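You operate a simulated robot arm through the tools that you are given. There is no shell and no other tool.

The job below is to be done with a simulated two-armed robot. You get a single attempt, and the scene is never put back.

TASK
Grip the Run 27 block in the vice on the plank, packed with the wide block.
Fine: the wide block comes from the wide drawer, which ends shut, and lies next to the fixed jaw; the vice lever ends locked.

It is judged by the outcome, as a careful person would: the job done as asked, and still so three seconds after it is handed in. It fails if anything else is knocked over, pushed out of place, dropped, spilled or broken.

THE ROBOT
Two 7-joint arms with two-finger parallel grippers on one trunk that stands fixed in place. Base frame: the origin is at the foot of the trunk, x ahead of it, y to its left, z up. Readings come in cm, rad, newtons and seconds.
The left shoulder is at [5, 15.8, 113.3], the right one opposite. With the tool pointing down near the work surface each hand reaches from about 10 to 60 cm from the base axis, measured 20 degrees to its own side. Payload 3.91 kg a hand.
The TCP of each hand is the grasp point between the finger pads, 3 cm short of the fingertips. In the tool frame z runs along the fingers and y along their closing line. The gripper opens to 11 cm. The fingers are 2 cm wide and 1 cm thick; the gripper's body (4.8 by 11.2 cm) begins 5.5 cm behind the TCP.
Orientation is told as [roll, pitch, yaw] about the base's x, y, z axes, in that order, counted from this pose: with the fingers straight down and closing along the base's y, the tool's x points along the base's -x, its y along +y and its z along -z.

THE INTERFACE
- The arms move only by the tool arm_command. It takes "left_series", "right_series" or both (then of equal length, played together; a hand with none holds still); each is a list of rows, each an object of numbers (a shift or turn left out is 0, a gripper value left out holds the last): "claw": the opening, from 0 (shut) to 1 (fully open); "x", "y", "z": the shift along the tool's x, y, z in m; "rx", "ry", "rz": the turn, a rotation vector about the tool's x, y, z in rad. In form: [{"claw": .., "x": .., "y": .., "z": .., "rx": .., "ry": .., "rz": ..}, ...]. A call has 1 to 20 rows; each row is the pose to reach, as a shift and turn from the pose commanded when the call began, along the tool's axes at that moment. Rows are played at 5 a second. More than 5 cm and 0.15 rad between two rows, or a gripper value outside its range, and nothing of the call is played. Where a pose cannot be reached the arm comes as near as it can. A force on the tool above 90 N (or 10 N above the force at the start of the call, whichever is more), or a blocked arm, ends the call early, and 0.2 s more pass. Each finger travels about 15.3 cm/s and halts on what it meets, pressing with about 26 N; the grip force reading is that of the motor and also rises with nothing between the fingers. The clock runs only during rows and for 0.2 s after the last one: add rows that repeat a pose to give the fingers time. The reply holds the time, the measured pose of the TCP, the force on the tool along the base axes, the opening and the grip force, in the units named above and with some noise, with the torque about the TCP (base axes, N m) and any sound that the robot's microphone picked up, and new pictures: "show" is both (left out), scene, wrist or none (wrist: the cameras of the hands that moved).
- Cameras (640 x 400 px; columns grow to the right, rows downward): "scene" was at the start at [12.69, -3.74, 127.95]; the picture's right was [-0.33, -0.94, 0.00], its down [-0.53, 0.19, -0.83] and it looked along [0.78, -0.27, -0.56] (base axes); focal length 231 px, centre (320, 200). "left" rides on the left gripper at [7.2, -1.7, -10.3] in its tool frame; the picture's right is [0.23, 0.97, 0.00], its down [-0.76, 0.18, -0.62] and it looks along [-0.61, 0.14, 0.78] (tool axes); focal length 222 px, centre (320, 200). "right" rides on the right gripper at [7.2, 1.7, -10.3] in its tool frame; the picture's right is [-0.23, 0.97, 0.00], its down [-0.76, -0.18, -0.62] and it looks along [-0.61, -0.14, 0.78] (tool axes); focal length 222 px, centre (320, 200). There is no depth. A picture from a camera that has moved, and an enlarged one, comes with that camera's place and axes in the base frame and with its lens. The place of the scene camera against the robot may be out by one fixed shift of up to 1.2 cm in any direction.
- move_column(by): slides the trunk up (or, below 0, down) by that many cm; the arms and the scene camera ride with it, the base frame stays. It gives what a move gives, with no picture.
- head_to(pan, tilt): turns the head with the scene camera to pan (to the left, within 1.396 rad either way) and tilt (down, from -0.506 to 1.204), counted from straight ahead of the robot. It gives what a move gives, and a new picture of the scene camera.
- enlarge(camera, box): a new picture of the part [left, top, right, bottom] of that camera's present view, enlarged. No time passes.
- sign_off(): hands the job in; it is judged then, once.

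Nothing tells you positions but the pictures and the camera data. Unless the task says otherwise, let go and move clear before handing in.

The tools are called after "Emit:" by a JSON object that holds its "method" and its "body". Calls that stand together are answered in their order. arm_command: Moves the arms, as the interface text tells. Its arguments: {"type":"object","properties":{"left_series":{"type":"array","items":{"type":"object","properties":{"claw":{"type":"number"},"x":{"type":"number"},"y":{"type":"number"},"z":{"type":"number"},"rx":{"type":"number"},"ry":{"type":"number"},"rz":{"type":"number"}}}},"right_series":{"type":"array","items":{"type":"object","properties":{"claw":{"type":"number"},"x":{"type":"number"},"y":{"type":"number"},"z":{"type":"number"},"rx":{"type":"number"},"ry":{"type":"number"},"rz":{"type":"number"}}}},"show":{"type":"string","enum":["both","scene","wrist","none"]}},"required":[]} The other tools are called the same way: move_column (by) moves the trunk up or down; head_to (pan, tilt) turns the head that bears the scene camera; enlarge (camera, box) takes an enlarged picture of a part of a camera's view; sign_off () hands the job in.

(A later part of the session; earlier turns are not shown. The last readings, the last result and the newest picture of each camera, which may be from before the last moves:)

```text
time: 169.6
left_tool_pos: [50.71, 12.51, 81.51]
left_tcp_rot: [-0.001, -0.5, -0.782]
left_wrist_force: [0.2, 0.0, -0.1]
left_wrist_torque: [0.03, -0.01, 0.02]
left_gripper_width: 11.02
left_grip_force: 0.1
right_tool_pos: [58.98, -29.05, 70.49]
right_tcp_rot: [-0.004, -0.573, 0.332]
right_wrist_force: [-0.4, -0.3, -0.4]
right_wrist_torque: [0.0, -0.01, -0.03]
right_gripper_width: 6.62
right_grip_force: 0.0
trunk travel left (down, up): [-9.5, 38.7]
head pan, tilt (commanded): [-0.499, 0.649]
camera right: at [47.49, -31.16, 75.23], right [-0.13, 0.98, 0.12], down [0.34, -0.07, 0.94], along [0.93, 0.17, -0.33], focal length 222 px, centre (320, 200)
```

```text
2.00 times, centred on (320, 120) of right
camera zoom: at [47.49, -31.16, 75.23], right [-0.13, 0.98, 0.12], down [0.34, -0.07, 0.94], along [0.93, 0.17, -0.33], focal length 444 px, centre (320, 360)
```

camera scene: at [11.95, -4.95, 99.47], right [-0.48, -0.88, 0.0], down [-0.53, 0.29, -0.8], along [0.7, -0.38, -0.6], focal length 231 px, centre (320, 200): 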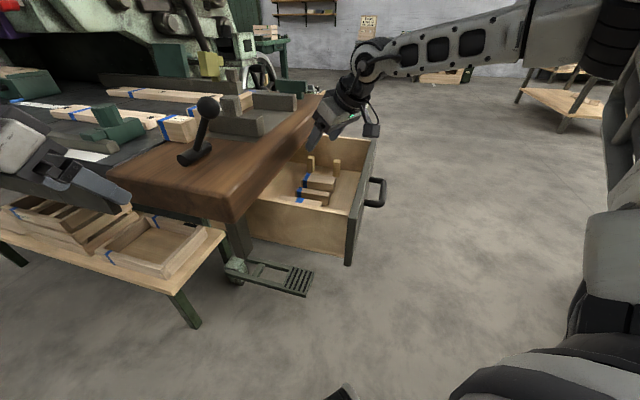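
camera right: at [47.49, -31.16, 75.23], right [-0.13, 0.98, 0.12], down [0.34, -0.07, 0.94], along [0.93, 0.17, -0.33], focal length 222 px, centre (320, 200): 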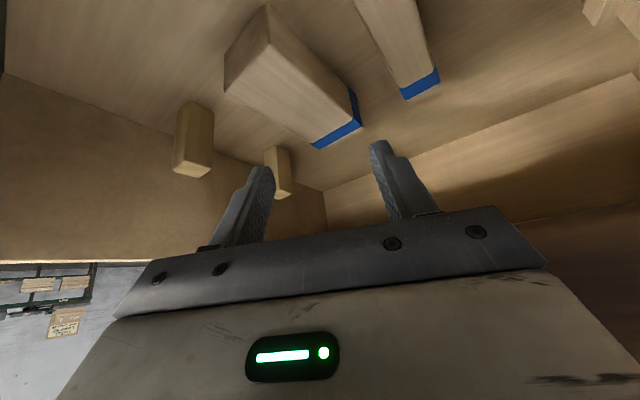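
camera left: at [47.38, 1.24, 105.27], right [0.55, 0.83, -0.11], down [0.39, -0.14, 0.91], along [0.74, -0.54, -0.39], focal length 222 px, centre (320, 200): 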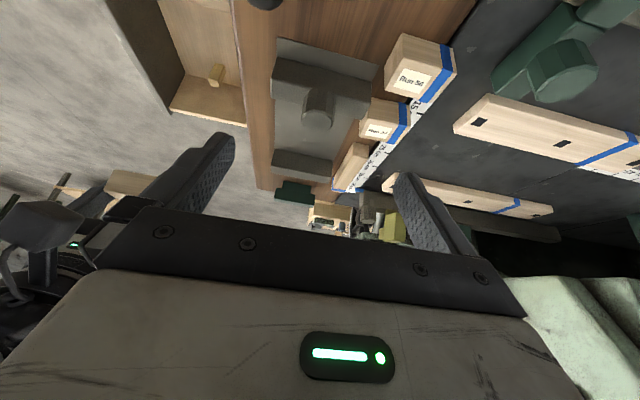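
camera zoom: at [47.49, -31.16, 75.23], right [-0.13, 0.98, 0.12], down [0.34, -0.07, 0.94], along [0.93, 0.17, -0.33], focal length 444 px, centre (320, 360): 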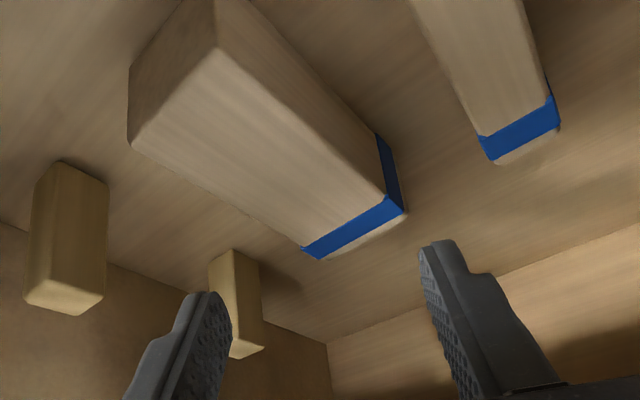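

Clear now. Descending the last ~5 cm over the block and closing gently so it aligns with the pads.

Emit:
{"method": "arm_command", "body": {"right_series": [{"x": 0.0125, "z": 0.0175, "claw": 0.6}, {"x": 0.022, "z": 0.029, "claw": 0.6}, {"x": 0.0285, "z": 0.037, "claw": 0.6}, {"x": 0.0285, "z": 0.037, "claw": 0.6}], "show": "wrist"}}

```text
time: 170.2
left_tool_pos: [50.56, 12.67, 81.64]
left_tcp_rot: [0.0, -0.503, -0.785]
left_wrist_force: [0.3, 0.1, -0.7]
left_wrist_torque: [-0.04, -0.03, -0.02]
left_gripper_width: 11.0
left_grip_force: 0.1
right_tool_pos: [59.55, -28.64, 70.19]
right_tcp_rot: [-0.017, -0.621, 0.34]
right_wrist_force: [-2.9, 4.5, 31.9]
right_wrist_torque: [-1.23, 4.35, -0.68]
right_gripper_width: 6.59
right_grip_force: 0.0
trunk travel left (down, up): [-9.5, 38.7]
head pan, tilt (commanded): [-0.499, 0.649]
stopped in row 3 (right hand): the force on the tool passed its limit at 100 N (the readings are from after the stop); the commanded pose is now the measured one
camera right: at [47.95, -30.9, 74.11], right [-0.14, 0.98, 0.12], down [0.3, -0.07, 0.95], along [0.94, 0.17, -0.28], focal length 222 px, centre (320, 200)
```

right: 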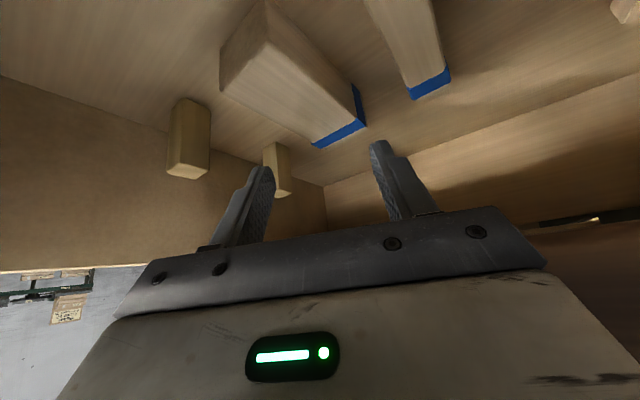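

The camera housing is still blocked by the drawer front. I'll back out the same way, then pull the drawer out further and set the block deeper in it.

Emit:
{"method": "arm_command", "body": {"right_series": [{"x": -0.0055, "y": -0.0023, "z": -0.0182}, {"x": -0.0133, "y": -0.0062, "z": -0.0433}, {"x": -0.0243, "y": -0.0116, "z": -0.0785}, {"x": -0.04, "y": -0.016, "z": -0.116}, {"x": -0.0564, "y": -0.02, "z": -0.154}, {"x": -0.0564, "y": -0.02, "z": -0.154}], "show": "wrist"}}

```text
time: 171.6
left_tool_pos: [50.78, 12.52, 81.58]
left_tcp_rot: [0.0, -0.501, -0.786]
left_wrist_force: [-0.7, -0.9, 0.4]
left_wrist_torque: [-0.02, -0.01, -0.01]
left_gripper_width: 10.98
left_grip_force: 0.1
right_tool_pos: [56.39, -32.36, 85.19]
right_tcp_rot: [-0.017, -0.609, 0.337]
right_wrist_force: [0.0, -0.1, 0.2]
right_wrist_torque: [-0.02, -0.01, 0.02]
right_gripper_width: 6.58
right_grip_force: 0.0
trunk travel left (down, up): [-9.5, 38.7]
head pan, tilt (commanded): [-0.499, 0.649]
camera right: at [44.73, -34.45, 89.37], right [-0.14, 0.98, 0.12], down [0.31, -0.07, 0.95], along [0.94, 0.17, -0.29], focal length 222 px, centre (320, 200)
```

right: 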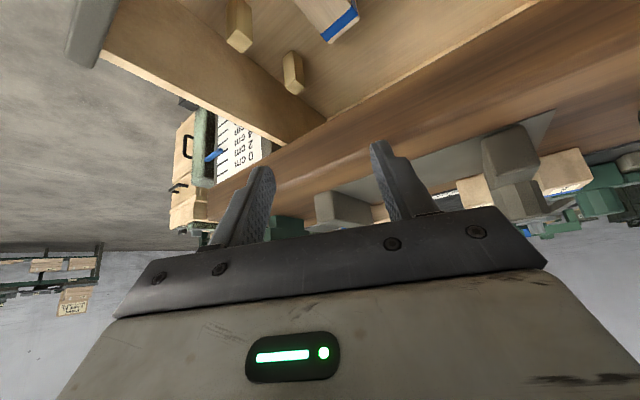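

Emit:
{"method": "arm_command", "body": {"right_series": [{"x": 0.0185, "z": -0.02, "ry": 0.12}, {"x": 0.037, "z": -0.04, "ry": 0.24}, {"x": 0.0555, "y": -0.001, "z": -0.059, "ry": 0.36}, {"x": 0.074, "y": -0.002, "z": -0.079, "ry": 0.48}, {"x": 0.0925, "y": -0.0024, "z": -0.0986, "ry": 0.609}, {"x": 0.0925, "y": -0.0024, "z": -0.0986, "ry": 0.609}], "show": "none"}}

Emit:
{"method": "arm_command", "body": {"right_series": [{"rz": 0.14, "claw": 0.364}, {"rz": 0.28}, {"rz": 0.42}, {"rz": 0.56}, {"rz": 0.7}, {"rz": 0.84}, {"rz": 0.98}, {"rz": 1.12}, {"rz": 1.12}], "show": "wrist"}}

Emit:
{"method": "enlarge", "body": {"camera": "right", "box": [260, 0, 560, 190]}}

```text
time: 173.0
left_tool_pos: [50.78, 12.6, 81.51]
left_tcp_rot: [0.002, -0.5, -0.785]
left_wrist_force: [-0.4, -0.6, 0.2]
left_wrist_torque: [-0.02, 0.02, 0.05]
left_gripper_width: 10.98
left_grip_force: 0.0
right_tool_pos: [43.84, -36.84, 87.93]
right_tcp_rot: [-0.014, 0.003, 0.33]
right_wrist_force: [0.0, -0.1, -0.3]
right_wrist_torque: [0.0, -0.04, 0.02]
right_gripper_width: 6.6
right_grip_force: 0.0
trunk travel left (down, up): [-9.5, 38.7]
head pan, tilt (commanded): [-0.499, 0.649]
```

```text
time: 175.0
left_tool_pos: [50.73, 12.41, 81.54]
left_tcp_rot: [0.0, -0.502, -0.784]
left_wrist_force: [0.5, 0.5, -0.8]
left_wrist_torque: [-0.04, 0.01, -0.05]
left_gripper_width: 10.96
left_grip_force: 0.0
right_tool_pos: [43.62, -36.53, 87.87]
right_tcp_rot: [-0.005, -0.011, -0.793]
right_wrist_force: [0.0, 0.3, -0.3]
right_wrist_torque: [0.01, 0.03, 0.02]
right_gripper_width: 4.0
right_grip_force: 0.0
trunk travel left (down, up): [-9.5, 38.7]
head pan, tilt (commanded): [-0.499, 0.649]
camera right: at [39.94, -30.05, 98.02], right [0.85, 0.52, 0.0], down [0.41, -0.66, 0.63], along [0.33, -0.54, -0.77], focal length 222 px, centre (320, 200)
```

right: 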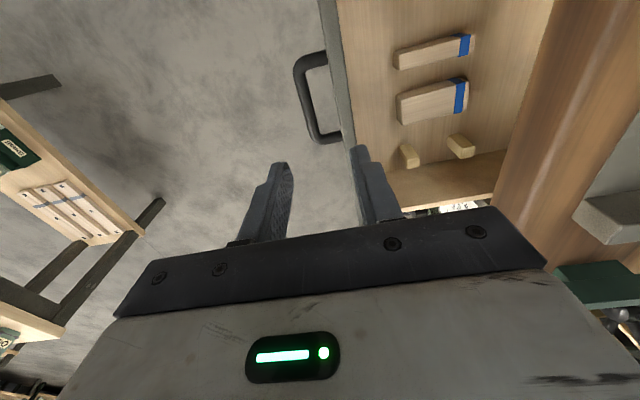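

```text
2.11 times, centred on (410, 95) of right
camera zoom: at [39.94, -30.05, 98.02], right [0.85, 0.52, 0.0], down [0.41, -0.66, 0.63], along [0.33, -0.54, -0.77], focal length 468 px, centre (130, 421)
```

zoom: 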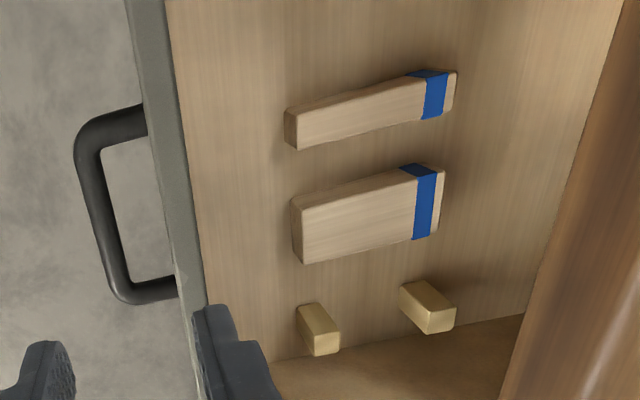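

Drawer handle bar is at V≈3.5. Straddling it from above and gripping again.

Emit:
{"method": "arm_command", "body": {"right_series": [{"y": -0.015, "rx": -0.005, "ry": 0.011, "z": 0.03, "claw": 0.364}, {"y": -0.015, "rx": -0.005, "ry": 0.011, "z": 0.07}, {"y": -0.015, "rx": -0.005, "ry": 0.011, "z": 0.11}, {"y": -0.015, "rx": -0.005, "ry": 0.011, "z": 0.13}, {"y": -0.015, "rx": -0.005, "ry": 0.011, "z": 0.13}], "show": "wrist"}}

Emit:
{"method": "enlarge", "body": {"camera": "right", "box": [230, 60, 430, 220]}}

```text
time: 176.2
left_tool_pos: [50.73, 12.57, 81.46]
left_tcp_rot: [-0.001, -0.502, -0.784]
left_wrist_force: [-0.8, -0.5, 0.3]
left_wrist_torque: [-0.01, -0.02, -0.03]
left_gripper_width: 11.0
left_grip_force: 0.1
right_tool_pos: [42.75, -37.63, 75.08]
right_tcp_rot: [0.0, -0.001, -0.79]
right_wrist_force: [-0.6, -0.2, 0.0]
right_wrist_torque: [-0.02, 0.0, -0.02]
right_gripper_width: 4.0
right_grip_force: 0.1
trunk travel left (down, up): [-9.5, 38.7]
head pan, tilt (commanded): [-0.499, 0.649]
camera right: at [39.05, -31.25, 85.19], right [0.85, 0.52, 0.0], down [0.41, -0.67, 0.62], along [0.33, -0.53, -0.78], focal length 222 px, centre (320, 200)
```

right: 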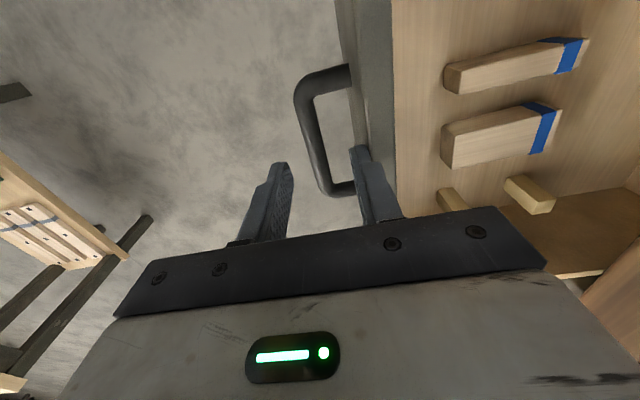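

```text
2.50 times, centred on (330, 140) of right
camera zoom: at [39.05, -31.25, 85.19], right [0.85, 0.52, 0.0], down [0.41, -0.67, 0.62], along [0.33, -0.53, -0.78], focal length 555 px, centre (295, 350)
```

zoom: 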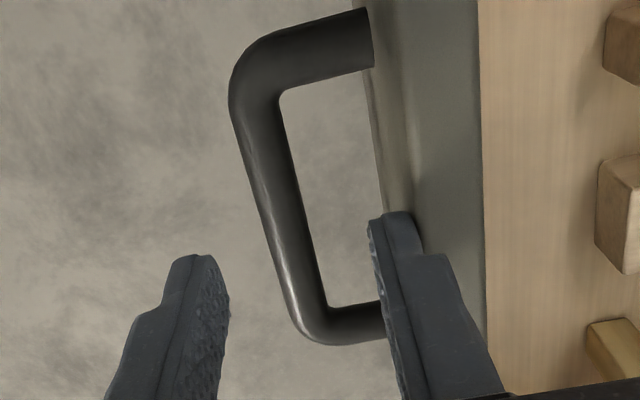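

Emit:
{"method": "arm_command", "body": {"right_series": [{"y": -0.002, "z": 0.025}, {"y": -0.002, "z": 0.045}, {"y": -0.002, "z": 0.056}, {"y": -0.002, "z": 0.056}, {"y": -0.002, "z": 0.056, "claw": 0.15}, {"y": -0.002, "z": 0.056, "claw": 0.0}, {"y": -0.002, "z": 0.056, "claw": 0.0}], "show": "none"}}

Emit:
{"method": "arm_command", "body": {"right_series": [{"y": -0.01}, {"y": -0.02}, {"y": -0.03}, {"y": -0.04}, {"y": -0.05}, {"y": -0.06}, {"y": -0.065}, {"y": -0.065}], "show": "both"}}

```text
time: 176.8
left_tool_pos: [50.44, 12.73, 81.65]
left_tcp_rot: [0.002, -0.504, -0.782]
left_wrist_force: [-0.2, -0.1, 0.5]
left_wrist_torque: [-0.04, -0.05, -0.01]
left_gripper_width: 11.0
left_grip_force: 0.0
right_tool_pos: [43.83, -36.91, 73.34]
right_tcp_rot: [0.056, -0.039, -0.78]
right_wrist_force: [-10.1, 12.8, 33.0]
right_wrist_torque: [1.03, -0.53, 0.51]
right_gripper_width: 4.26
right_grip_force: 2.4
trunk travel left (down, up): [-9.5, 38.7]
head pan, tilt (commanded): [-0.499, 0.649]
stopped in row 3 (right hand): the force on the tool passed its limit at 101 N (the readings are from after the stop); the commanded pose is now the measured one
```

```text
time: 178.6
left_tool_pos: [50.46, 12.79, 81.55]
left_tcp_rot: [-0.001, -0.507, -0.783]
left_wrist_force: [-0.1, -0.5, 0.9]
left_wrist_torque: [0.0, 0.03, 0.01]
left_gripper_width: 10.99
left_grip_force: 0.0
right_tool_pos: [39.32, -41.43, 73.19]
right_tcp_rot: [0.066, -0.048, -0.783]
right_wrist_force: [5.6, 20.3, 50.5]
right_wrist_torque: [1.82, -1.02, 0.17]
right_gripper_width: 5.07
right_grip_force: 11.2
trunk travel left (down, up): [-9.5, 38.7]
head pan, tilt (commanded): [-0.499, 0.649]
camera scene: at [11.74, -4.63, 99.53], right [-0.48, -0.88, 0.0], down [-0.53, 0.29, -0.8], along [0.7, -0.38, -0.6], focal length 231 px, centre (320, 200)
camera right: at [34.74, -35.23, 83.19], right [0.84, 0.53, 0.08], down [0.36, -0.67, 0.64], along [0.39, -0.52, -0.76], focal length 222 px, centre (320, 200)
```

scene: 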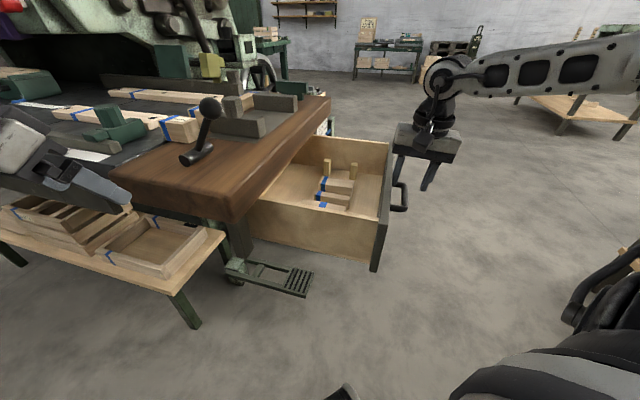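
right: 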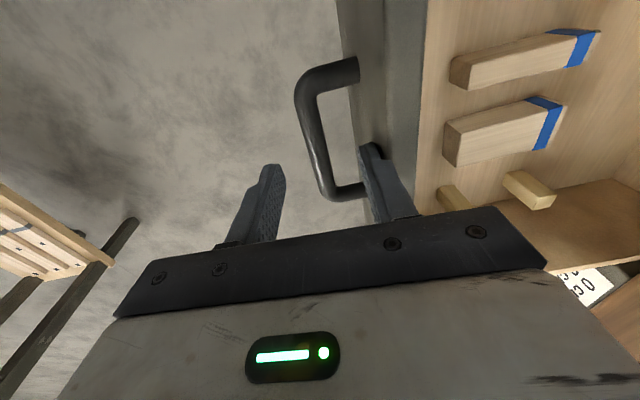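

Emit:
{"method": "enlarge", "body": {"camera": "right", "box": [230, 40, 430, 220]}}

Emit:
{"method": "enlarge", "body": {"camera": "scene", "box": [340, 90, 480, 230]}}

```text
2.22 times, centred on (330, 130) of right
camera zoom: at [34.74, -35.23, 83.19], right [0.84, 0.53, 0.08], down [0.36, -0.67, 0.64], along [0.39, -0.52, -0.76], focal length 494 px, centre (298, 356)
```

zoom: 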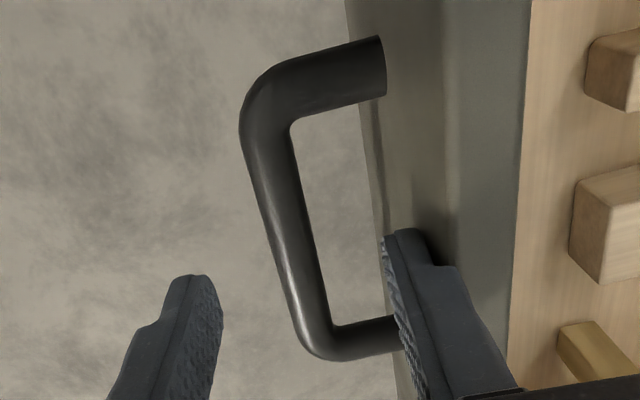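

```text
2.86 times, centred on (410, 160) of scene
camera zoom: at [11.74, -4.63, 99.53], right [-0.48, -0.88, 0.0], down [-0.53, 0.29, -0.8], along [0.7, -0.38, -0.6], focal length 660 px, centre (63, 314)
```

zoom: 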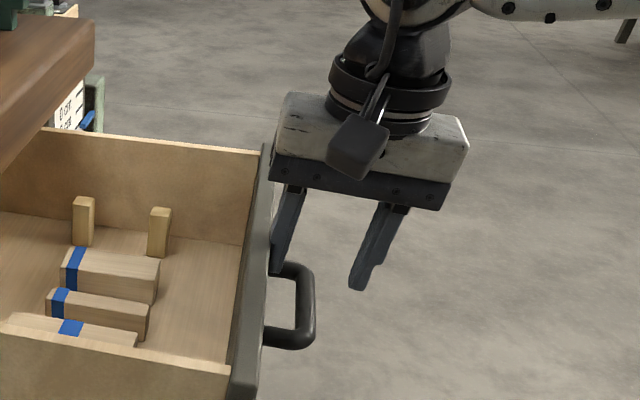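

The finger caught on something near the drawer front's top, yet the drawer did come out (~5 cm). I'll lift off gently and re-check everything.

Emit:
{"method": "arm_command", "body": {"right_series": [{"z": -0.01}, {"z": -0.03}, {"z": -0.07}, {"z": -0.11}, {"z": -0.14, "rx": 0.06, "ry": 0.045}, {"z": -0.14, "rx": 0.06, "ry": 0.045}], "show": "wrist"}}

Emit:
{"method": "enlarge", "body": {"camera": "right", "box": [260, 0, 580, 200]}}

```text
time: 180.0
left_tool_pos: [50.66, 12.63, 81.61]
left_tcp_rot: [-0.001, -0.502, -0.784]
left_wrist_force: [0.2, -0.8, -0.4]
left_wrist_torque: [-0.03, -0.02, -0.03]
left_gripper_width: 11.01
left_grip_force: 0.1
right_tool_pos: [38.58, -42.23, 86.36]
right_tcp_rot: [-0.015, 0.015, -0.785]
right_wrist_force: [0.2, 1.3, 0.4]
right_wrist_torque: [0.0, 0.03, -0.01]
right_gripper_width: 4.01
right_grip_force: 0.1
trunk travel left (down, up): [-9.5, 38.7]
head pan, tilt (commanded): [-0.499, 0.649]
camera right: at [35.09, -35.83, 96.63], right [0.85, 0.53, -0.02], down [0.43, -0.66, 0.61], along [0.31, -0.53, -0.79], focal length 222 px, centre (320, 200)
```

right: 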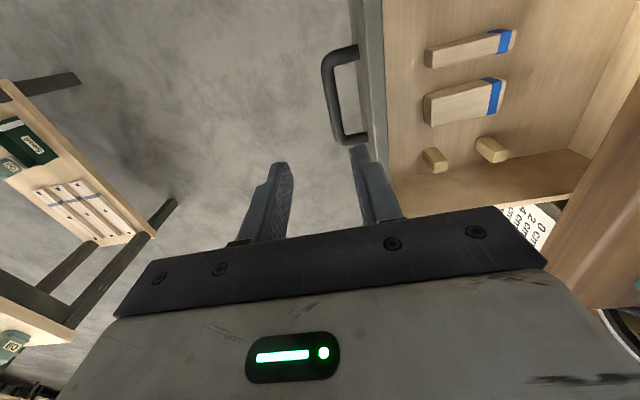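

```text
2.00 times, centred on (420, 100) of right
camera zoom: at [35.09, -35.83, 96.63], right [0.85, 0.53, -0.02], down [0.43, -0.66, 0.61], along [0.31, -0.53, -0.79], focal length 444 px, centre (120, 400)
```

zoom: 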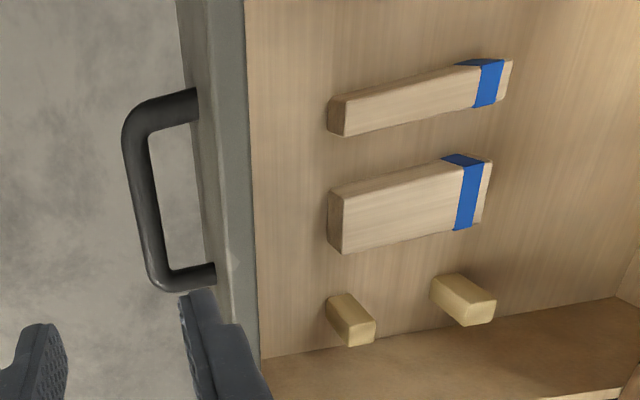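

The drawer is out ~4.5 cm further; the block is at V≈16. Rather than regrasping, I'll push it deeper along V with closed fingers on its outer end.

Emit:
{"method": "arm_command", "body": {"right_series": [{"x": -0.012, "y": 0.03, "z": 0.012, "rx": -0.015, "ry": -0.08, "claw": 0.2}, {"x": -0.024, "y": 0.06, "z": 0.026, "rx": -0.015, "ry": -0.16, "claw": 0.0}, {"x": -0.037, "y": 0.09, "z": 0.045, "rx": -0.015, "ry": -0.24, "claw": 0.0}, {"x": -0.049, "y": 0.122, "z": 0.064, "rx": -0.015, "ry": -0.315, "claw": 0.0}, {"x": -0.049, "y": 0.122, "z": 0.064, "rx": -0.015, "ry": -0.315, "claw": 0.0}], "show": "wrist"}}

Emit:
{"method": "enlarge", "body": {"camera": "right", "box": [220, 0, 480, 200]}}

```text
time: 181.2
left_tool_pos: [50.9, 12.57, 81.49]
left_tcp_rot: [-0.001, -0.501, -0.783]
left_wrist_force: [0.0, 0.3, 0.1]
left_wrist_torque: [-0.03, 0.0, 0.01]
left_gripper_width: 10.98
left_grip_force: 0.1
right_tool_pos: [50.54, -36.99, 79.47]
right_tcp_rot: [-0.003, -0.3, -0.784]
right_wrist_force: [0.4, 0.7, -0.1]
right_wrist_torque: [-0.03, 0.02, 0.0]
right_gripper_width: 0.01
right_grip_force: 25.4
trunk travel left (down, up): [-9.5, 38.7]
head pan, tilt (commanded): [-0.499, 0.649]
camera right: at [44.76, -28.64, 87.08], right [0.84, 0.54, 0.07], down [0.26, -0.51, 0.82], along [0.47, -0.67, -0.57], focal length 222 px, centre (320, 200)
```

right: 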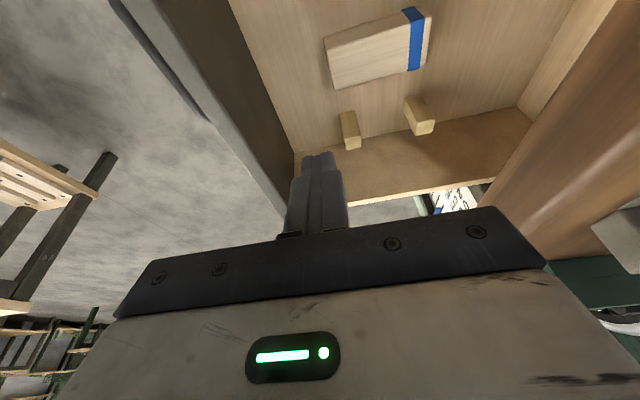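

```text
2.00 times, centred on (350, 100) of right
camera zoom: at [44.76, -28.64, 87.08], right [0.84, 0.54, 0.07], down [0.26, -0.51, 0.82], along [0.47, -0.67, -0.57], focal length 444 px, centre (260, 400)
```

zoom: 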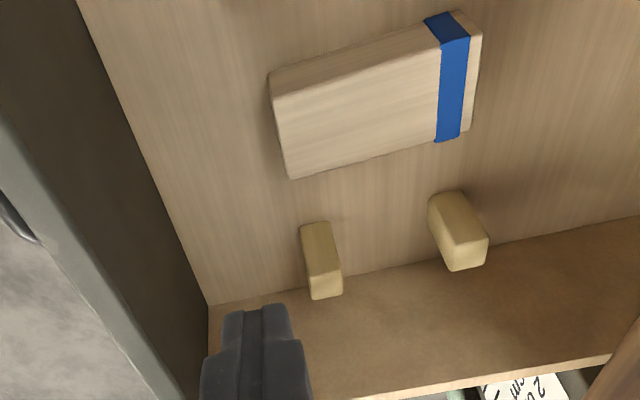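

Emit:
{"method": "arm_command", "body": {"right_series": [{"y": 0.0045, "x": 0.0118, "z": 0.0382}, {"y": 0.0045, "x": 0.0236, "z": 0.0764}, {"y": 0.0045, "x": 0.0325, "z": 0.105}, {"y": 0.0045, "x": 0.039, "z": 0.126}, {"y": 0.0045, "x": 0.039, "z": 0.126}], "show": "wrist"}}

```text
time: 182.4
left_tool_pos: [50.77, 12.61, 81.5]
left_tcp_rot: [0.0, -0.498, -0.785]
left_wrist_force: [0.7, -0.6, -0.4]
left_wrist_torque: [0.01, 0.0, 0.02]
left_gripper_width: 11.01
left_grip_force: 0.0
right_tool_pos: [50.5, -36.53, 66.43]
right_tcp_rot: [-0.002, -0.301, -0.786]
right_wrist_force: [-0.1, -0.3, -0.3]
right_wrist_torque: [-0.02, 0.01, 0.01]
right_gripper_width: 0.0
right_grip_force: 26.0
trunk travel left (down, up): [-9.5, 38.7]
head pan, tilt (commanded): [-0.499, 0.649]
camera right: at [44.83, -28.27, 74.0], right [0.84, 0.54, 0.07], down [0.26, -0.51, 0.82], along [0.47, -0.67, -0.57], focal length 222 px, centre (320, 200)
```

right: 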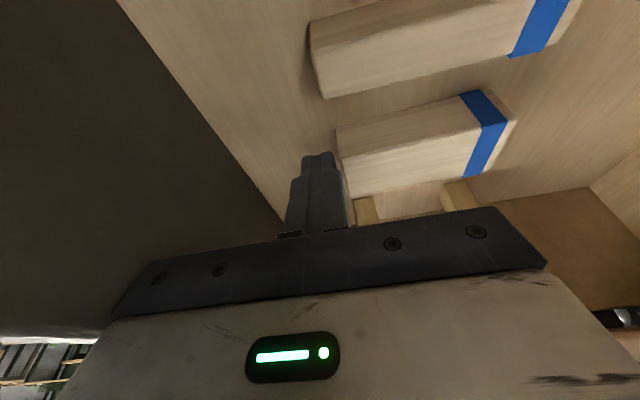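

Fingertips are at the block's outer end. Pushing it +V slowly by ~4.5 cm.

Emit:
{"method": "arm_command", "body": {"right_series": [{"y": 0.008}, {"y": 0.016}, {"y": 0.024}, {"y": 0.032}, {"y": 0.04}, {"y": 0.045}, {"y": 0.045}], "show": "wrist"}}

```text
time: 184.0
left_tool_pos: [50.81, 12.46, 81.48]
left_tcp_rot: [0.0, -0.5, -0.783]
left_wrist_force: [0.1, 1.2, 0.5]
left_wrist_torque: [0.0, 0.01, 0.05]
left_gripper_width: 11.0
left_grip_force: 0.0
right_tool_pos: [53.77, -33.34, 66.3]
right_tcp_rot: [-0.002, -0.301, -0.785]
right_wrist_force: [0.7, -0.6, 0.1]
right_wrist_torque: [-0.02, -0.04, 0.04]
right_gripper_width: 0.0
right_grip_force: 26.0
trunk travel left (down, up): [-9.5, 38.7]
head pan, tilt (commanded): [-0.499, 0.649]
camera right: at [48.0, -25.08, 73.97], right [0.84, 0.54, 0.07], down [0.26, -0.51, 0.82], along [0.47, -0.67, -0.57], focal length 222 px, centre (320, 200)
```

right: 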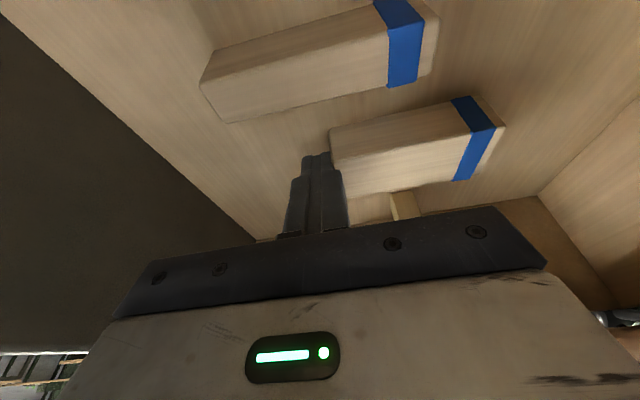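

Block moved deeper (centre V≈19.9). Backing off, going up, then to the width-grip posture again.

Emit:
{"method": "arm_command", "body": {"right_series": [{"y": -0.015}, {"y": -0.02, "x": -0.0118, "z": -0.038}, {"y": -0.025, "x": -0.0236, "z": -0.0764}, {"y": -0.03, "x": -0.0355, "z": -0.1146}, {"y": -0.035, "x": -0.047, "z": -0.152}, {"y": -0.035, "x": -0.047, "z": -0.152}], "show": "wrist"}}

Emit:
{"method": "enlarge", "body": {"camera": "right", "box": [220, 0, 520, 200]}}

```text
time: 185.4
left_tool_pos: [50.69, 12.52, 81.43]
left_tcp_rot: [0.0, -0.501, -0.784]
left_wrist_force: [0.0, -0.6, 0.3]
left_wrist_torque: [-0.02, 0.04, -0.02]
left_gripper_width: 11.0
left_grip_force: 0.0
right_tool_pos: [51.25, -35.86, 82.4]
right_tcp_rot: [-0.002, -0.3, -0.784]
right_wrist_force: [0.8, 0.5, -0.7]
right_wrist_torque: [0.01, 0.02, 0.04]
right_gripper_width: 0.01
right_grip_force: 25.5
trunk travel left (down, up): [-9.5, 38.7]
head pan, tilt (commanded): [-0.499, 0.649]
camera right: at [45.47, -27.57, 89.95], right [0.84, 0.54, 0.07], down [0.26, -0.51, 0.82], along [0.47, -0.67, -0.57], focal length 222 px, centre (320, 200)
```

right: 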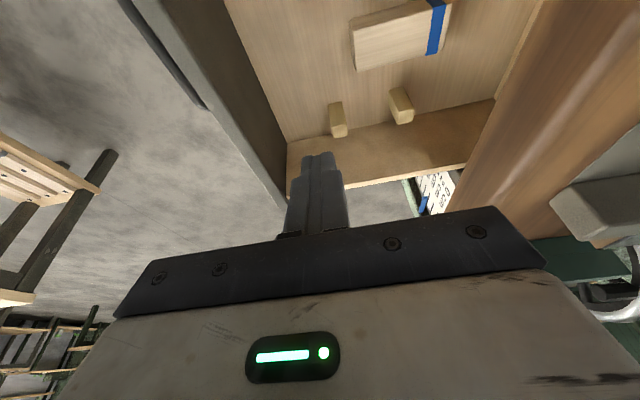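

```text
2.00 times, centred on (370, 100) of right
camera zoom: at [45.47, -27.57, 89.95], right [0.84, 0.54, 0.07], down [0.26, -0.51, 0.82], along [0.47, -0.67, -0.57], focal length 444 px, centre (220, 400)
```

zoom: 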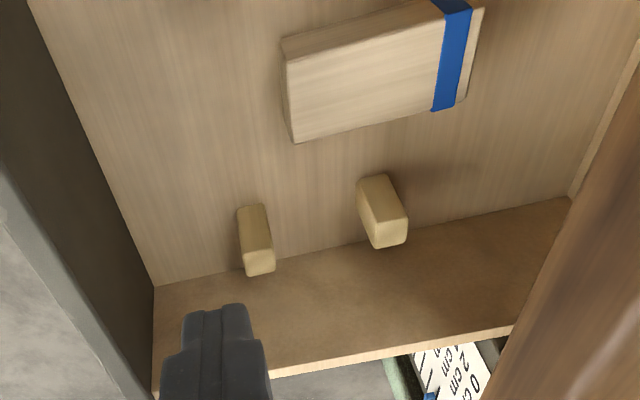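

Emit:
{"method": "arm_command", "body": {"right_series": [{"x": 0.005, "y": -0.003, "z": -0.036, "ry": 0.1, "claw": 0.3}, {"x": 0.012, "y": -0.006, "z": -0.072, "ry": 0.2, "claw": 0.6}, {"x": 0.0197, "y": -0.0098, "z": -0.1066, "ry": 0.3, "claw": 0.6}, {"x": 0.0197, "y": -0.0098, "z": -0.1066, "ry": 0.3, "claw": 0.6}], "show": "none"}}

Emit:
{"method": "arm_command", "body": {"right_series": [{"rz": -0.14}, {"rz": -0.28}, {"rz": -0.42}, {"rz": -0.56}, {"rz": -0.7}, {"rz": -0.84}, {"rz": -0.98}, {"rz": -1.12}, {"rz": -1.12}], "show": "none"}}

```text
time: 186.4
left_tool_pos: [50.82, 12.54, 81.42]
left_tcp_rot: [0.0, -0.501, -0.783]
left_wrist_force: [-1.0, 0.3, -0.2]
left_wrist_torque: [0.0, 0.01, -0.01]
left_gripper_width: 11.0
left_grip_force: 0.0
right_tool_pos: [47.17, -33.0, 91.89]
right_tcp_rot: [-0.002, 0.002, -0.781]
right_wrist_force: [-0.2, -0.6, 0.7]
right_wrist_torque: [0.01, 0.0, 0.02]
right_gripper_width: 6.6
right_grip_force: 0.1
trunk travel left (down, up): [-9.5, 38.7]
head pan, tilt (commanded): [-0.499, 0.649]
```

```text
time: 188.4
left_tool_pos: [50.66, 12.6, 81.57]
left_tcp_rot: [0.0, -0.499, -0.785]
left_wrist_force: [0.5, -0.1, -0.5]
left_wrist_torque: [-0.05, 0.01, 0.01]
left_gripper_width: 11.0
left_grip_force: 0.0
right_tool_pos: [46.72, -32.91, 91.67]
right_tcp_rot: [-0.001, 0.003, 0.332]
right_wrist_force: [-1.3, -0.4, 0.0]
right_wrist_torque: [0.0, 0.03, 0.01]
right_gripper_width: 6.6
right_grip_force: 0.1
right hand out of reach, approached as far as the arm can: row 8, 9
trunk travel left (down, up): [-9.5, 38.7]
head pan, tilt (commanded): [-0.499, 0.649]
```

Emit:
{"method": "arm_command", "body": {"right_series": [{"x": -0.02, "y": -0.001, "z": 0.01, "ry": -0.115}, {"x": -0.044, "y": -0.002, "z": 0.022, "ry": -0.23}, {"x": -0.068, "y": -0.004, "z": 0.038, "ry": -0.345}, {"x": -0.092, "y": -0.005, "z": 0.056, "ry": -0.46}, {"x": -0.117, "y": -0.0065, "z": 0.077, "ry": -0.575}, {"x": -0.117, "y": -0.0065, "z": 0.077, "ry": -0.575}], "show": "wrist"}}

Emit:
{"method": "enlarge", "body": {"camera": "right", "box": [160, 0, 480, 200]}}

```text
time: 189.8
left_tool_pos: [50.78, 12.58, 81.63]
left_tcp_rot: [0.0, -0.498, -0.784]
left_wrist_force: [0.3, -0.3, 0.5]
left_wrist_torque: [-0.01, 0.02, 0.02]
left_gripper_width: 10.99
left_grip_force: 0.0
right_tool_pos: [57.98, -29.41, 83.9]
right_tcp_rot: [-0.001, -0.576, 0.337]
right_wrist_force: [1.0, 0.9, -0.2]
right_wrist_torque: [-0.03, -0.03, 0.02]
right_gripper_width: 6.58
right_grip_force: 0.0
trunk travel left (down, up): [-9.5, 38.7]
head pan, tilt (commanded): [-0.499, 0.649]
camera right: at [46.63, -31.58, 88.47], right [-0.14, 0.98, 0.12], down [0.34, -0.07, 0.94], along [0.93, 0.17, -0.33], focal length 222 px, centre (320, 200)
```

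right: 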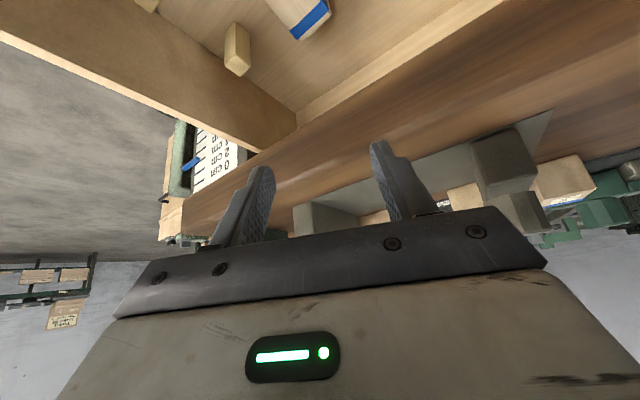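

```text
2.00 times, centred on (320, 100) of right
camera zoom: at [46.63, -31.58, 88.47], right [-0.14, 0.98, 0.12], down [0.34, -0.07, 0.94], along [0.93, 0.17, -0.33], focal length 444 px, centre (320, 400)
```

zoom: 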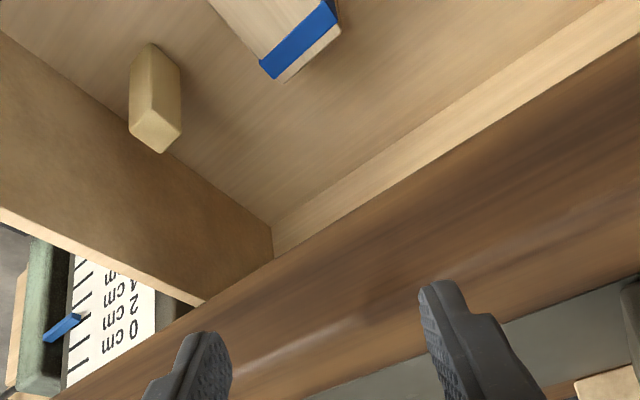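

Emit:
{"method": "arm_command", "body": {"right_series": [{"x": 0.0258, "y": -0.0049, "z": 0.0298}, {"x": 0.0476, "y": -0.0049, "z": 0.0633}, {"x": 0.0694, "y": -0.0049, "z": 0.0969}, {"x": 0.0862, "y": -0.0036, "z": 0.1277}, {"x": 0.0862, "y": -0.0036, "z": 0.1277}], "show": "wrist"}}

Emit:
{"method": "enlarge", "body": {"camera": "right", "box": [160, 20, 480, 220]}}

```text
time: 191.0
left_tool_pos: [50.75, 12.54, 81.5]
left_tcp_rot: [0.0, -0.499, -0.786]
left_wrist_force: [-0.3, -0.8, 1.1]
left_wrist_torque: [0.04, 0.02, -0.03]
left_gripper_width: 10.99
left_grip_force: 0.1
right_tool_pos: [57.85, -29.96, 68.59]
right_tcp_rot: [0.0, -0.574, 0.335]
right_wrist_force: [0.2, -0.9, 0.1]
right_wrist_torque: [0.01, 0.04, 0.0]
right_gripper_width: 6.58
right_grip_force: 0.1
trunk travel left (down, up): [-9.5, 38.7]
head pan, tilt (commanded): [-0.499, 0.649]
camera right: at [46.51, -32.16, 73.16], right [-0.14, 0.98, 0.12], down [0.34, -0.07, 0.94], along [0.93, 0.17, -0.33], focal length 222 px, centre (320, 200)
```

right: 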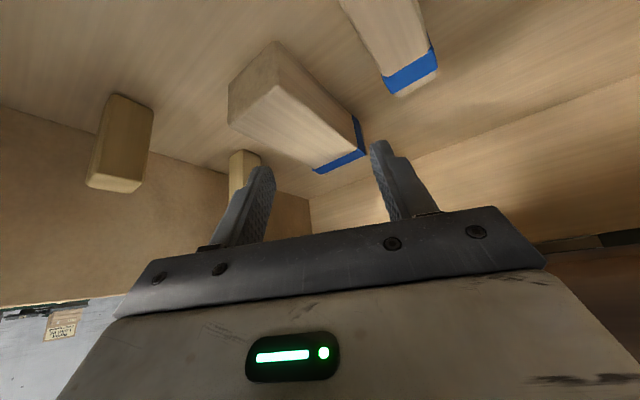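

```text
2.00 times, centred on (320, 120) of right
camera zoom: at [46.51, -32.16, 73.16], right [-0.14, 0.98, 0.12], down [0.34, -0.07, 0.94], along [0.93, 0.17, -0.33], focal length 444 px, centre (320, 360)
```

zoom: 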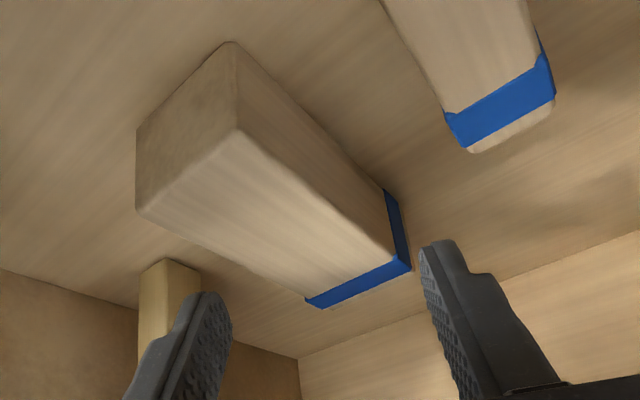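

The block fits between the fingers. Lowering the last bit and closing gradually.

Emit:
{"method": "arm_command", "body": {"right_series": [{"x": 0.007, "y": 0.001, "z": 0.013}, {"x": 0.013, "y": 0.002, "z": 0.0242}, {"x": 0.013, "y": 0.002, "z": 0.0242}, {"x": 0.013, "y": 0.002, "z": 0.0242, "claw": 0.5}, {"x": 0.013, "y": 0.002, "z": 0.0242, "claw": 0.42}, {"x": 0.013, "y": 0.002, "z": 0.0242, "claw": 0.36}, {"x": 0.013, "y": 0.002, "z": 0.0242, "claw": 0.25}, {"x": 0.013, "y": 0.002, "z": 0.0242, "claw": 0.2}], "show": "wrist"}}

```text
time: 192.8
left_tool_pos: [50.77, 12.64, 81.57]
left_tcp_rot: [0.001, -0.502, -0.783]
left_wrist_force: [0.0, -0.3, -0.6]
left_wrist_torque: [-0.01, 0.03, 0.03]
left_gripper_width: 11.01
left_grip_force: 0.1
right_tool_pos: [58.02, -29.6, 65.8]
right_tcp_rot: [-0.001, -0.573, 0.338]
right_wrist_force: [0.5, 0.3, -0.1]
right_wrist_torque: [-0.01, -0.01, 0.02]
right_gripper_width: 3.97
right_grip_force: 25.9
trunk travel left (down, up): [-9.5, 38.7]
head pan, tilt (commanded): [-0.499, 0.649]
camera right: at [46.57, -31.89, 70.46], right [-0.14, 0.98, 0.12], down [0.34, -0.07, 0.94], along [0.93, 0.17, -0.33], focal length 222 px, centre (320, 200)
```

right: 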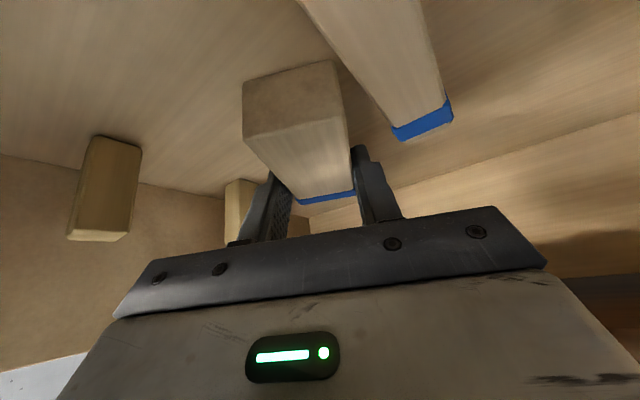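

The block swivelled neatly into the pads (3.97 cm). Lifting, drifting away from the plank until clear.

Emit:
{"method": "arm_command", "body": {"right_series": [{"x": -0.008, "z": -0.0125, "claw": 0.2}, {"x": -0.0163, "z": -0.0252}, {"x": -0.0144, "y": -0.0074, "z": -0.0503}, {"x": -0.02, "y": -0.0135, "z": -0.0824}, {"x": -0.0419, "y": -0.0135, "z": -0.1159}, {"x": -0.0637, "y": -0.0135, "z": -0.1495}, {"x": -0.0854, "y": -0.0135, "z": -0.183}, {"x": -0.0854, "y": -0.0135, "z": -0.183}], "show": "both"}}

```text
time: 194.6
left_tool_pos: [50.81, 12.59, 81.57]
left_tcp_rot: [0.001, -0.5, -0.784]
left_wrist_force: [0.1, 0.6, -0.3]
left_wrist_torque: [0.01, -0.02, 0.01]
left_gripper_width: 11.02
left_grip_force: 0.0
right_tool_pos: [55.7, -31.6, 85.99]
right_tcp_rot: [-0.001, -0.573, 0.334]
right_wrist_force: [0.4, 0.3, -0.4]
right_wrist_torque: [0.01, -0.01, 0.01]
right_gripper_width: 3.92
right_grip_force: 25.8
trunk travel left (down, up): [-9.5, 38.7]
head pan, tilt (commanded): [-0.499, 0.649]
camera scene: at [11.95, -4.95, 99.47], right [-0.48, -0.88, 0.0], down [-0.53, 0.29, -0.8], along [0.7, -0.38, -0.6], focal length 231 px, centre (320, 200)
camera right: at [44.19, -33.88, 90.63], right [-0.14, 0.98, 0.12], down [0.34, -0.07, 0.94], along [0.93, 0.17, -0.33], focal length 222 px, centre (320, 200)
```

scene: 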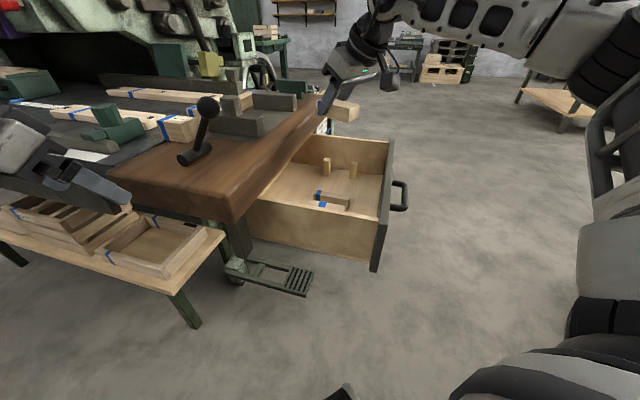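
right: 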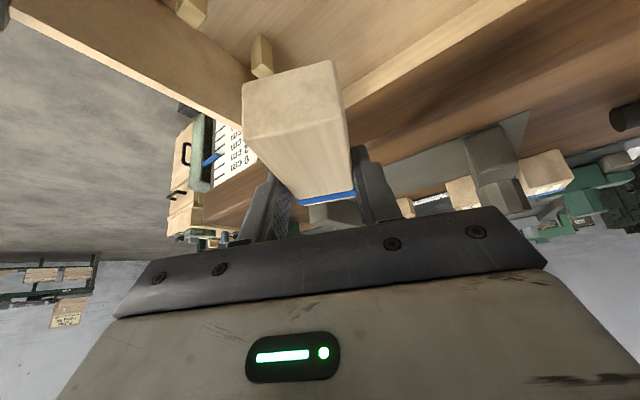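

The block is held width-wise. Raising the trunk 10 cm and carrying it toward the vice opening.

Emit:
{"method": "move_column", "body": {"by": 10}}

Emit:
{"method": "arm_command", "body": {"right_series": [{"x": -0.012, "y": 0.013, "z": 0.012}, {"x": -0.024, "y": 0.027, "z": 0.024}, {"x": -0.04, "y": 0.04, "z": 0.036}, {"x": -0.058, "y": 0.053, "z": 0.048}, {"x": -0.076, "y": 0.067, "z": 0.06}, {"x": -0.076, "y": 0.067, "z": 0.06}], "show": "both"}}

```text
time: 196.0
left_tool_pos: [50.64, 12.47, 91.5]
left_tcp_rot: [0.0, -0.5, -0.784]
left_wrist_force: [-0.6, -1.2, 0.8]
left_wrist_torque: [-0.02, 0.01, 0.04]
left_gripper_width: 11.01
left_grip_force: 0.1
right_tool_pos: [55.64, -31.65, 96.02]
right_tcp_rot: [0.001, -0.572, 0.337]
right_wrist_force: [0.2, 0.1, -0.6]
right_wrist_torque: [0.0, 0.02, 0.04]
right_gripper_width: 3.91
right_grip_force: 26.3
trunk travel left (down, up): [-19.5, 28.7]
head pan, tilt (commanded): [-0.499, 0.649]
```

```text
time: 197.4
left_tool_pos: [50.76, 12.57, 91.48]
left_tcp_rot: [0.001, -0.498, -0.783]
left_wrist_force: [0.6, -0.4, -0.3]
left_wrist_torque: [-0.01, 0.0, 0.01]
left_gripper_width: 10.99
left_grip_force: 0.1
right_tool_pos: [62.55, -22.21, 95.1]
right_tcp_rot: [-0.001, -0.574, 0.337]
right_wrist_force: [-0.7, -0.2, -1.7]
right_wrist_torque: [-0.04, -0.04, 0.0]
right_gripper_width: 3.95
right_grip_force: 25.8
trunk travel left (down, up): [-19.5, 28.7]
head pan, tilt (commanded): [-0.499, 0.649]
camera scene: at [11.97, -4.94, 109.47], right [-0.48, -0.88, 0.0], down [-0.53, 0.29, -0.8], along [0.7, -0.38, -0.6], focal length 231 px, centre (320, 200)
camera right: at [51.14, -24.41, 99.67], right [-0.14, 0.98, 0.12], down [0.34, -0.07, 0.94], along [0.93, 0.17, -0.33], focal length 222 px, centre (320, 200)
```

scene: 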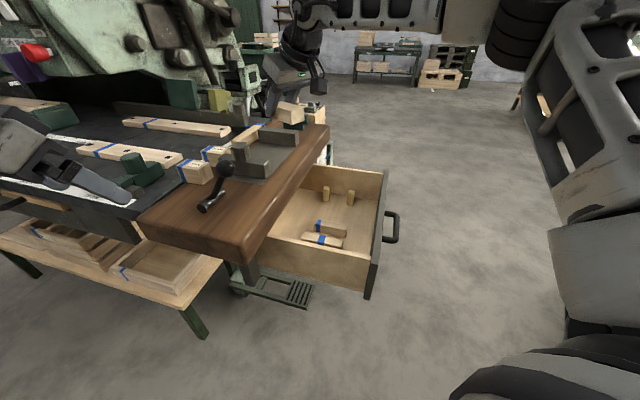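
right: 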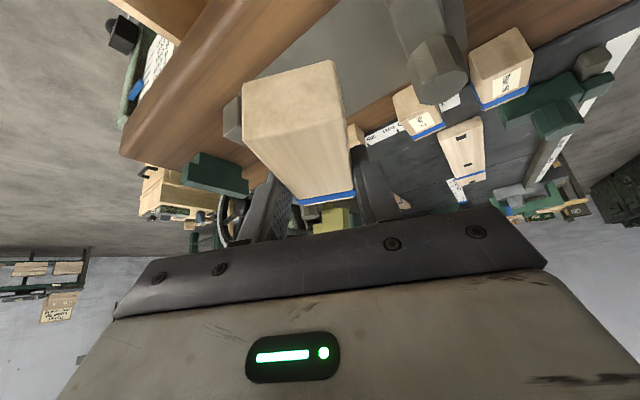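

Emit:
{"method": "arm_command", "body": {"right_series": [{"x": -0.015, "y": 0.001, "z": 0.01, "rx": -0.03, "rz": -0.04}, {"x": -0.03, "y": 0.003, "z": 0.02, "rx": -0.055, "rz": -0.084}, {"x": -0.0457, "y": 0.0042, "z": 0.0296, "rx": -0.081, "rz": -0.126}, {"x": -0.0457, "y": 0.0042, "z": 0.0296, "rx": -0.081, "rz": -0.126}], "show": "wrist"}}

Emit:
{"method": "enlarge", "body": {"camera": "right", "box": [160, 0, 480, 200]}}

```text
time: 198.4
left_tool_pos: [50.77, 12.44, 91.42]
left_tcp_rot: [0.0, -0.5, -0.786]
left_wrist_force: [0.7, 0.2, 0.2]
left_wrist_torque: [-0.01, 0.04, 0.03]
left_gripper_width: 11.01
left_grip_force: 0.0
right_tool_pos: [62.69, -17.68, 94.27]
right_tcp_rot: [-0.001, -0.574, 0.482]
right_wrist_force: [-0.1, 0.4, -0.5]
right_wrist_torque: [-0.01, 0.0, 0.02]
right_gripper_width: 3.94
right_grip_force: 25.3
right hand out of reach, approached as far as the arm can: row 2, 3, 4
trunk travel left (down, up): [-19.5, 28.7]
head pan, tilt (commanded): [-0.499, 0.649]
camera right: at [51.61, -21.51, 98.84], right [-0.28, 0.95, 0.12], down [0.35, -0.02, 0.94], along [0.89, 0.31, -0.33], focal length 222 px, centre (320, 200)
```

right: 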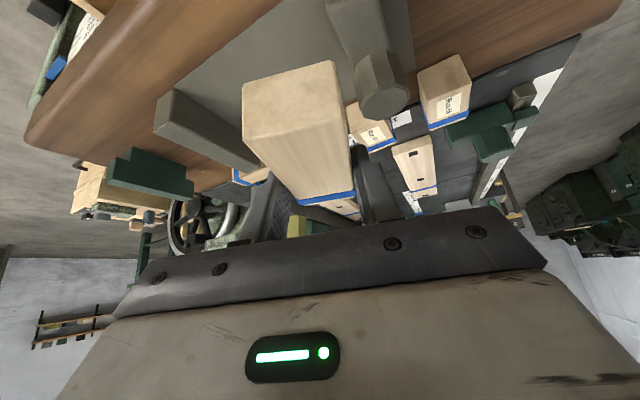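

```text
2.00 times, centred on (320, 100) of right
camera zoom: at [51.61, -21.51, 98.84], right [-0.28, 0.95, 0.12], down [0.35, -0.02, 0.94], along [0.89, 0.31, -0.33], focal length 444 px, centre (320, 400)
```

zoom: 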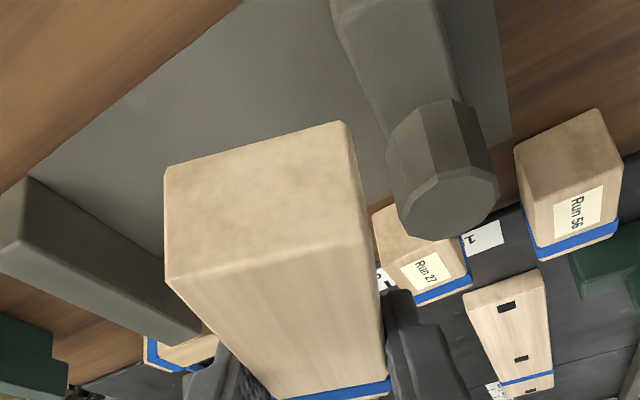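

Emit:
{"method": "arm_command", "body": {"right_series": [{"x": 0.0, "y": -0.014, "z": 0.004, "rx": 0.026, "rz": 0.04}, {"x": 0.0005, "y": -0.028, "z": 0.009, "rx": 0.052, "rz": 0.08}, {"x": 0.0009, "y": -0.042, "z": 0.0148, "rx": 0.077, "rz": 0.119}, {"x": 0.0009, "y": -0.042, "z": 0.0148, "rx": 0.077, "rz": 0.119}], "show": "none"}}

```text
time: 199.4
left_tool_pos: [50.69, 12.5, 91.54]
left_tcp_rot: [-0.001, -0.5, -0.783]
left_wrist_force: [-0.6, 1.0, 0.3]
left_wrist_torque: [0.01, 0.0, 0.01]
left_gripper_width: 11.01
left_grip_force: 0.0
right_tool_pos: [64.65, -21.28, 92.92]
right_tcp_rot: [0.001, -0.577, 0.344]
right_wrist_force: [-0.5, -0.2, -0.4]
right_wrist_torque: [-0.01, 0.01, -0.01]
right_gripper_width: 3.97
right_grip_force: 26.5
right hand out of reach, approached as far as the arm can: row 3, 4
trunk travel left (down, up): [-19.5, 28.7]
head pan, tilt (commanded): [-0.499, 0.649]
```

At the reach limit, block centre ≈ (U 60, V 29.4) – good. I'll lower with the trunk so the arm posture stays the same.

Emit:
{"method": "move_column", "body": {"by": -8}}

Emit:
{"method": "enlarge", "body": {"camera": "scene", "box": [180, 60, 360, 220]}}

Emit:
{"method": "enlarge", "body": {"camera": "right", "box": [160, 0, 480, 200]}}

```text
time: 200.5
left_tool_pos: [50.68, 12.54, 83.55]
left_tcp_rot: [-0.001, -0.501, -0.783]
left_wrist_force: [-0.2, -0.2, -0.3]
left_wrist_torque: [0.04, 0.01, 0.0]
left_gripper_width: 10.99
left_grip_force: 0.0
right_tool_pos: [64.7, -21.42, 84.72]
right_tcp_rot: [-0.001, -0.575, 0.346]
right_wrist_force: [0.2, -0.8, -0.3]
right_wrist_torque: [-0.05, 0.03, -0.03]
right_gripper_width: 3.95
right_grip_force: 26.0
trunk travel left (down, up): [-11.5, 36.7]
head pan, tilt (commanded): [-0.499, 0.649]
```

```text
2.50 times, centred on (270, 140) of scene
camera zoom: at [11.95, -4.95, 101.47], right [-0.48, -0.88, 0.0], down [-0.53, 0.29, -0.8], along [0.7, -0.38, -0.6], focal length 578 px, centre (445, 350)
```

zoom: 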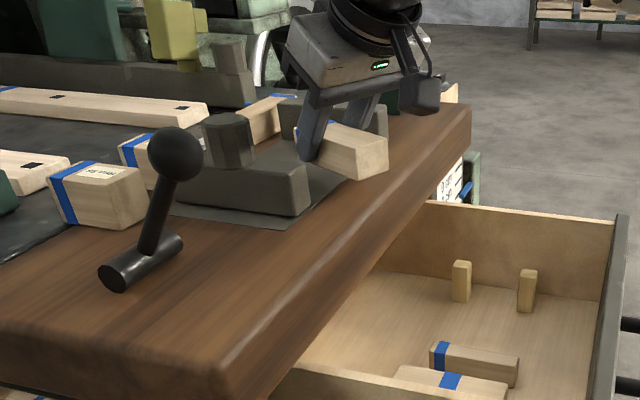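

```text
2.00 times, centred on (320, 100) of right
camera zoom: at [53.28, -23.68, 89.47], right [-0.15, 0.98, 0.12], down [0.34, -0.07, 0.94], along [0.93, 0.18, -0.33], focal length 444 px, centre (320, 400)
```

zoom: 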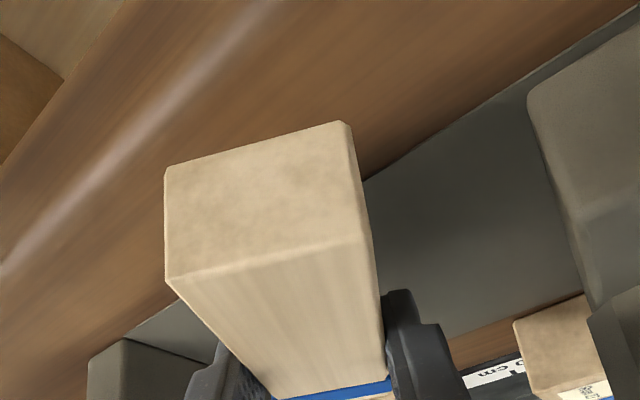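

Good alignment between the jaws. Lowering further to touch down.

Emit:
{"method": "move_column", "body": {"by": -1.8}}

```text
time: 201.2
left_tool_pos: [50.61, 12.6, 81.69]
left_tcp_rot: [0.001, -0.501, -0.786]
left_wrist_force: [0.2, 0.2, -0.4]
left_wrist_torque: [-0.03, -0.02, -0.02]
left_gripper_width: 11.01
left_grip_force: 0.0
right_tool_pos: [64.77, -21.36, 83.49]
right_tcp_rot: [-0.003, -0.579, 0.348]
right_wrist_force: [2.0, -1.1, 7.3]
right_wrist_torque: [-0.12, 0.36, 0.06]
right_gripper_width: 3.92
right_grip_force: 26.1
trunk travel left (down, up): [-9.7, 38.5]
head pan, tilt (commanded): [-0.499, 0.649]
```

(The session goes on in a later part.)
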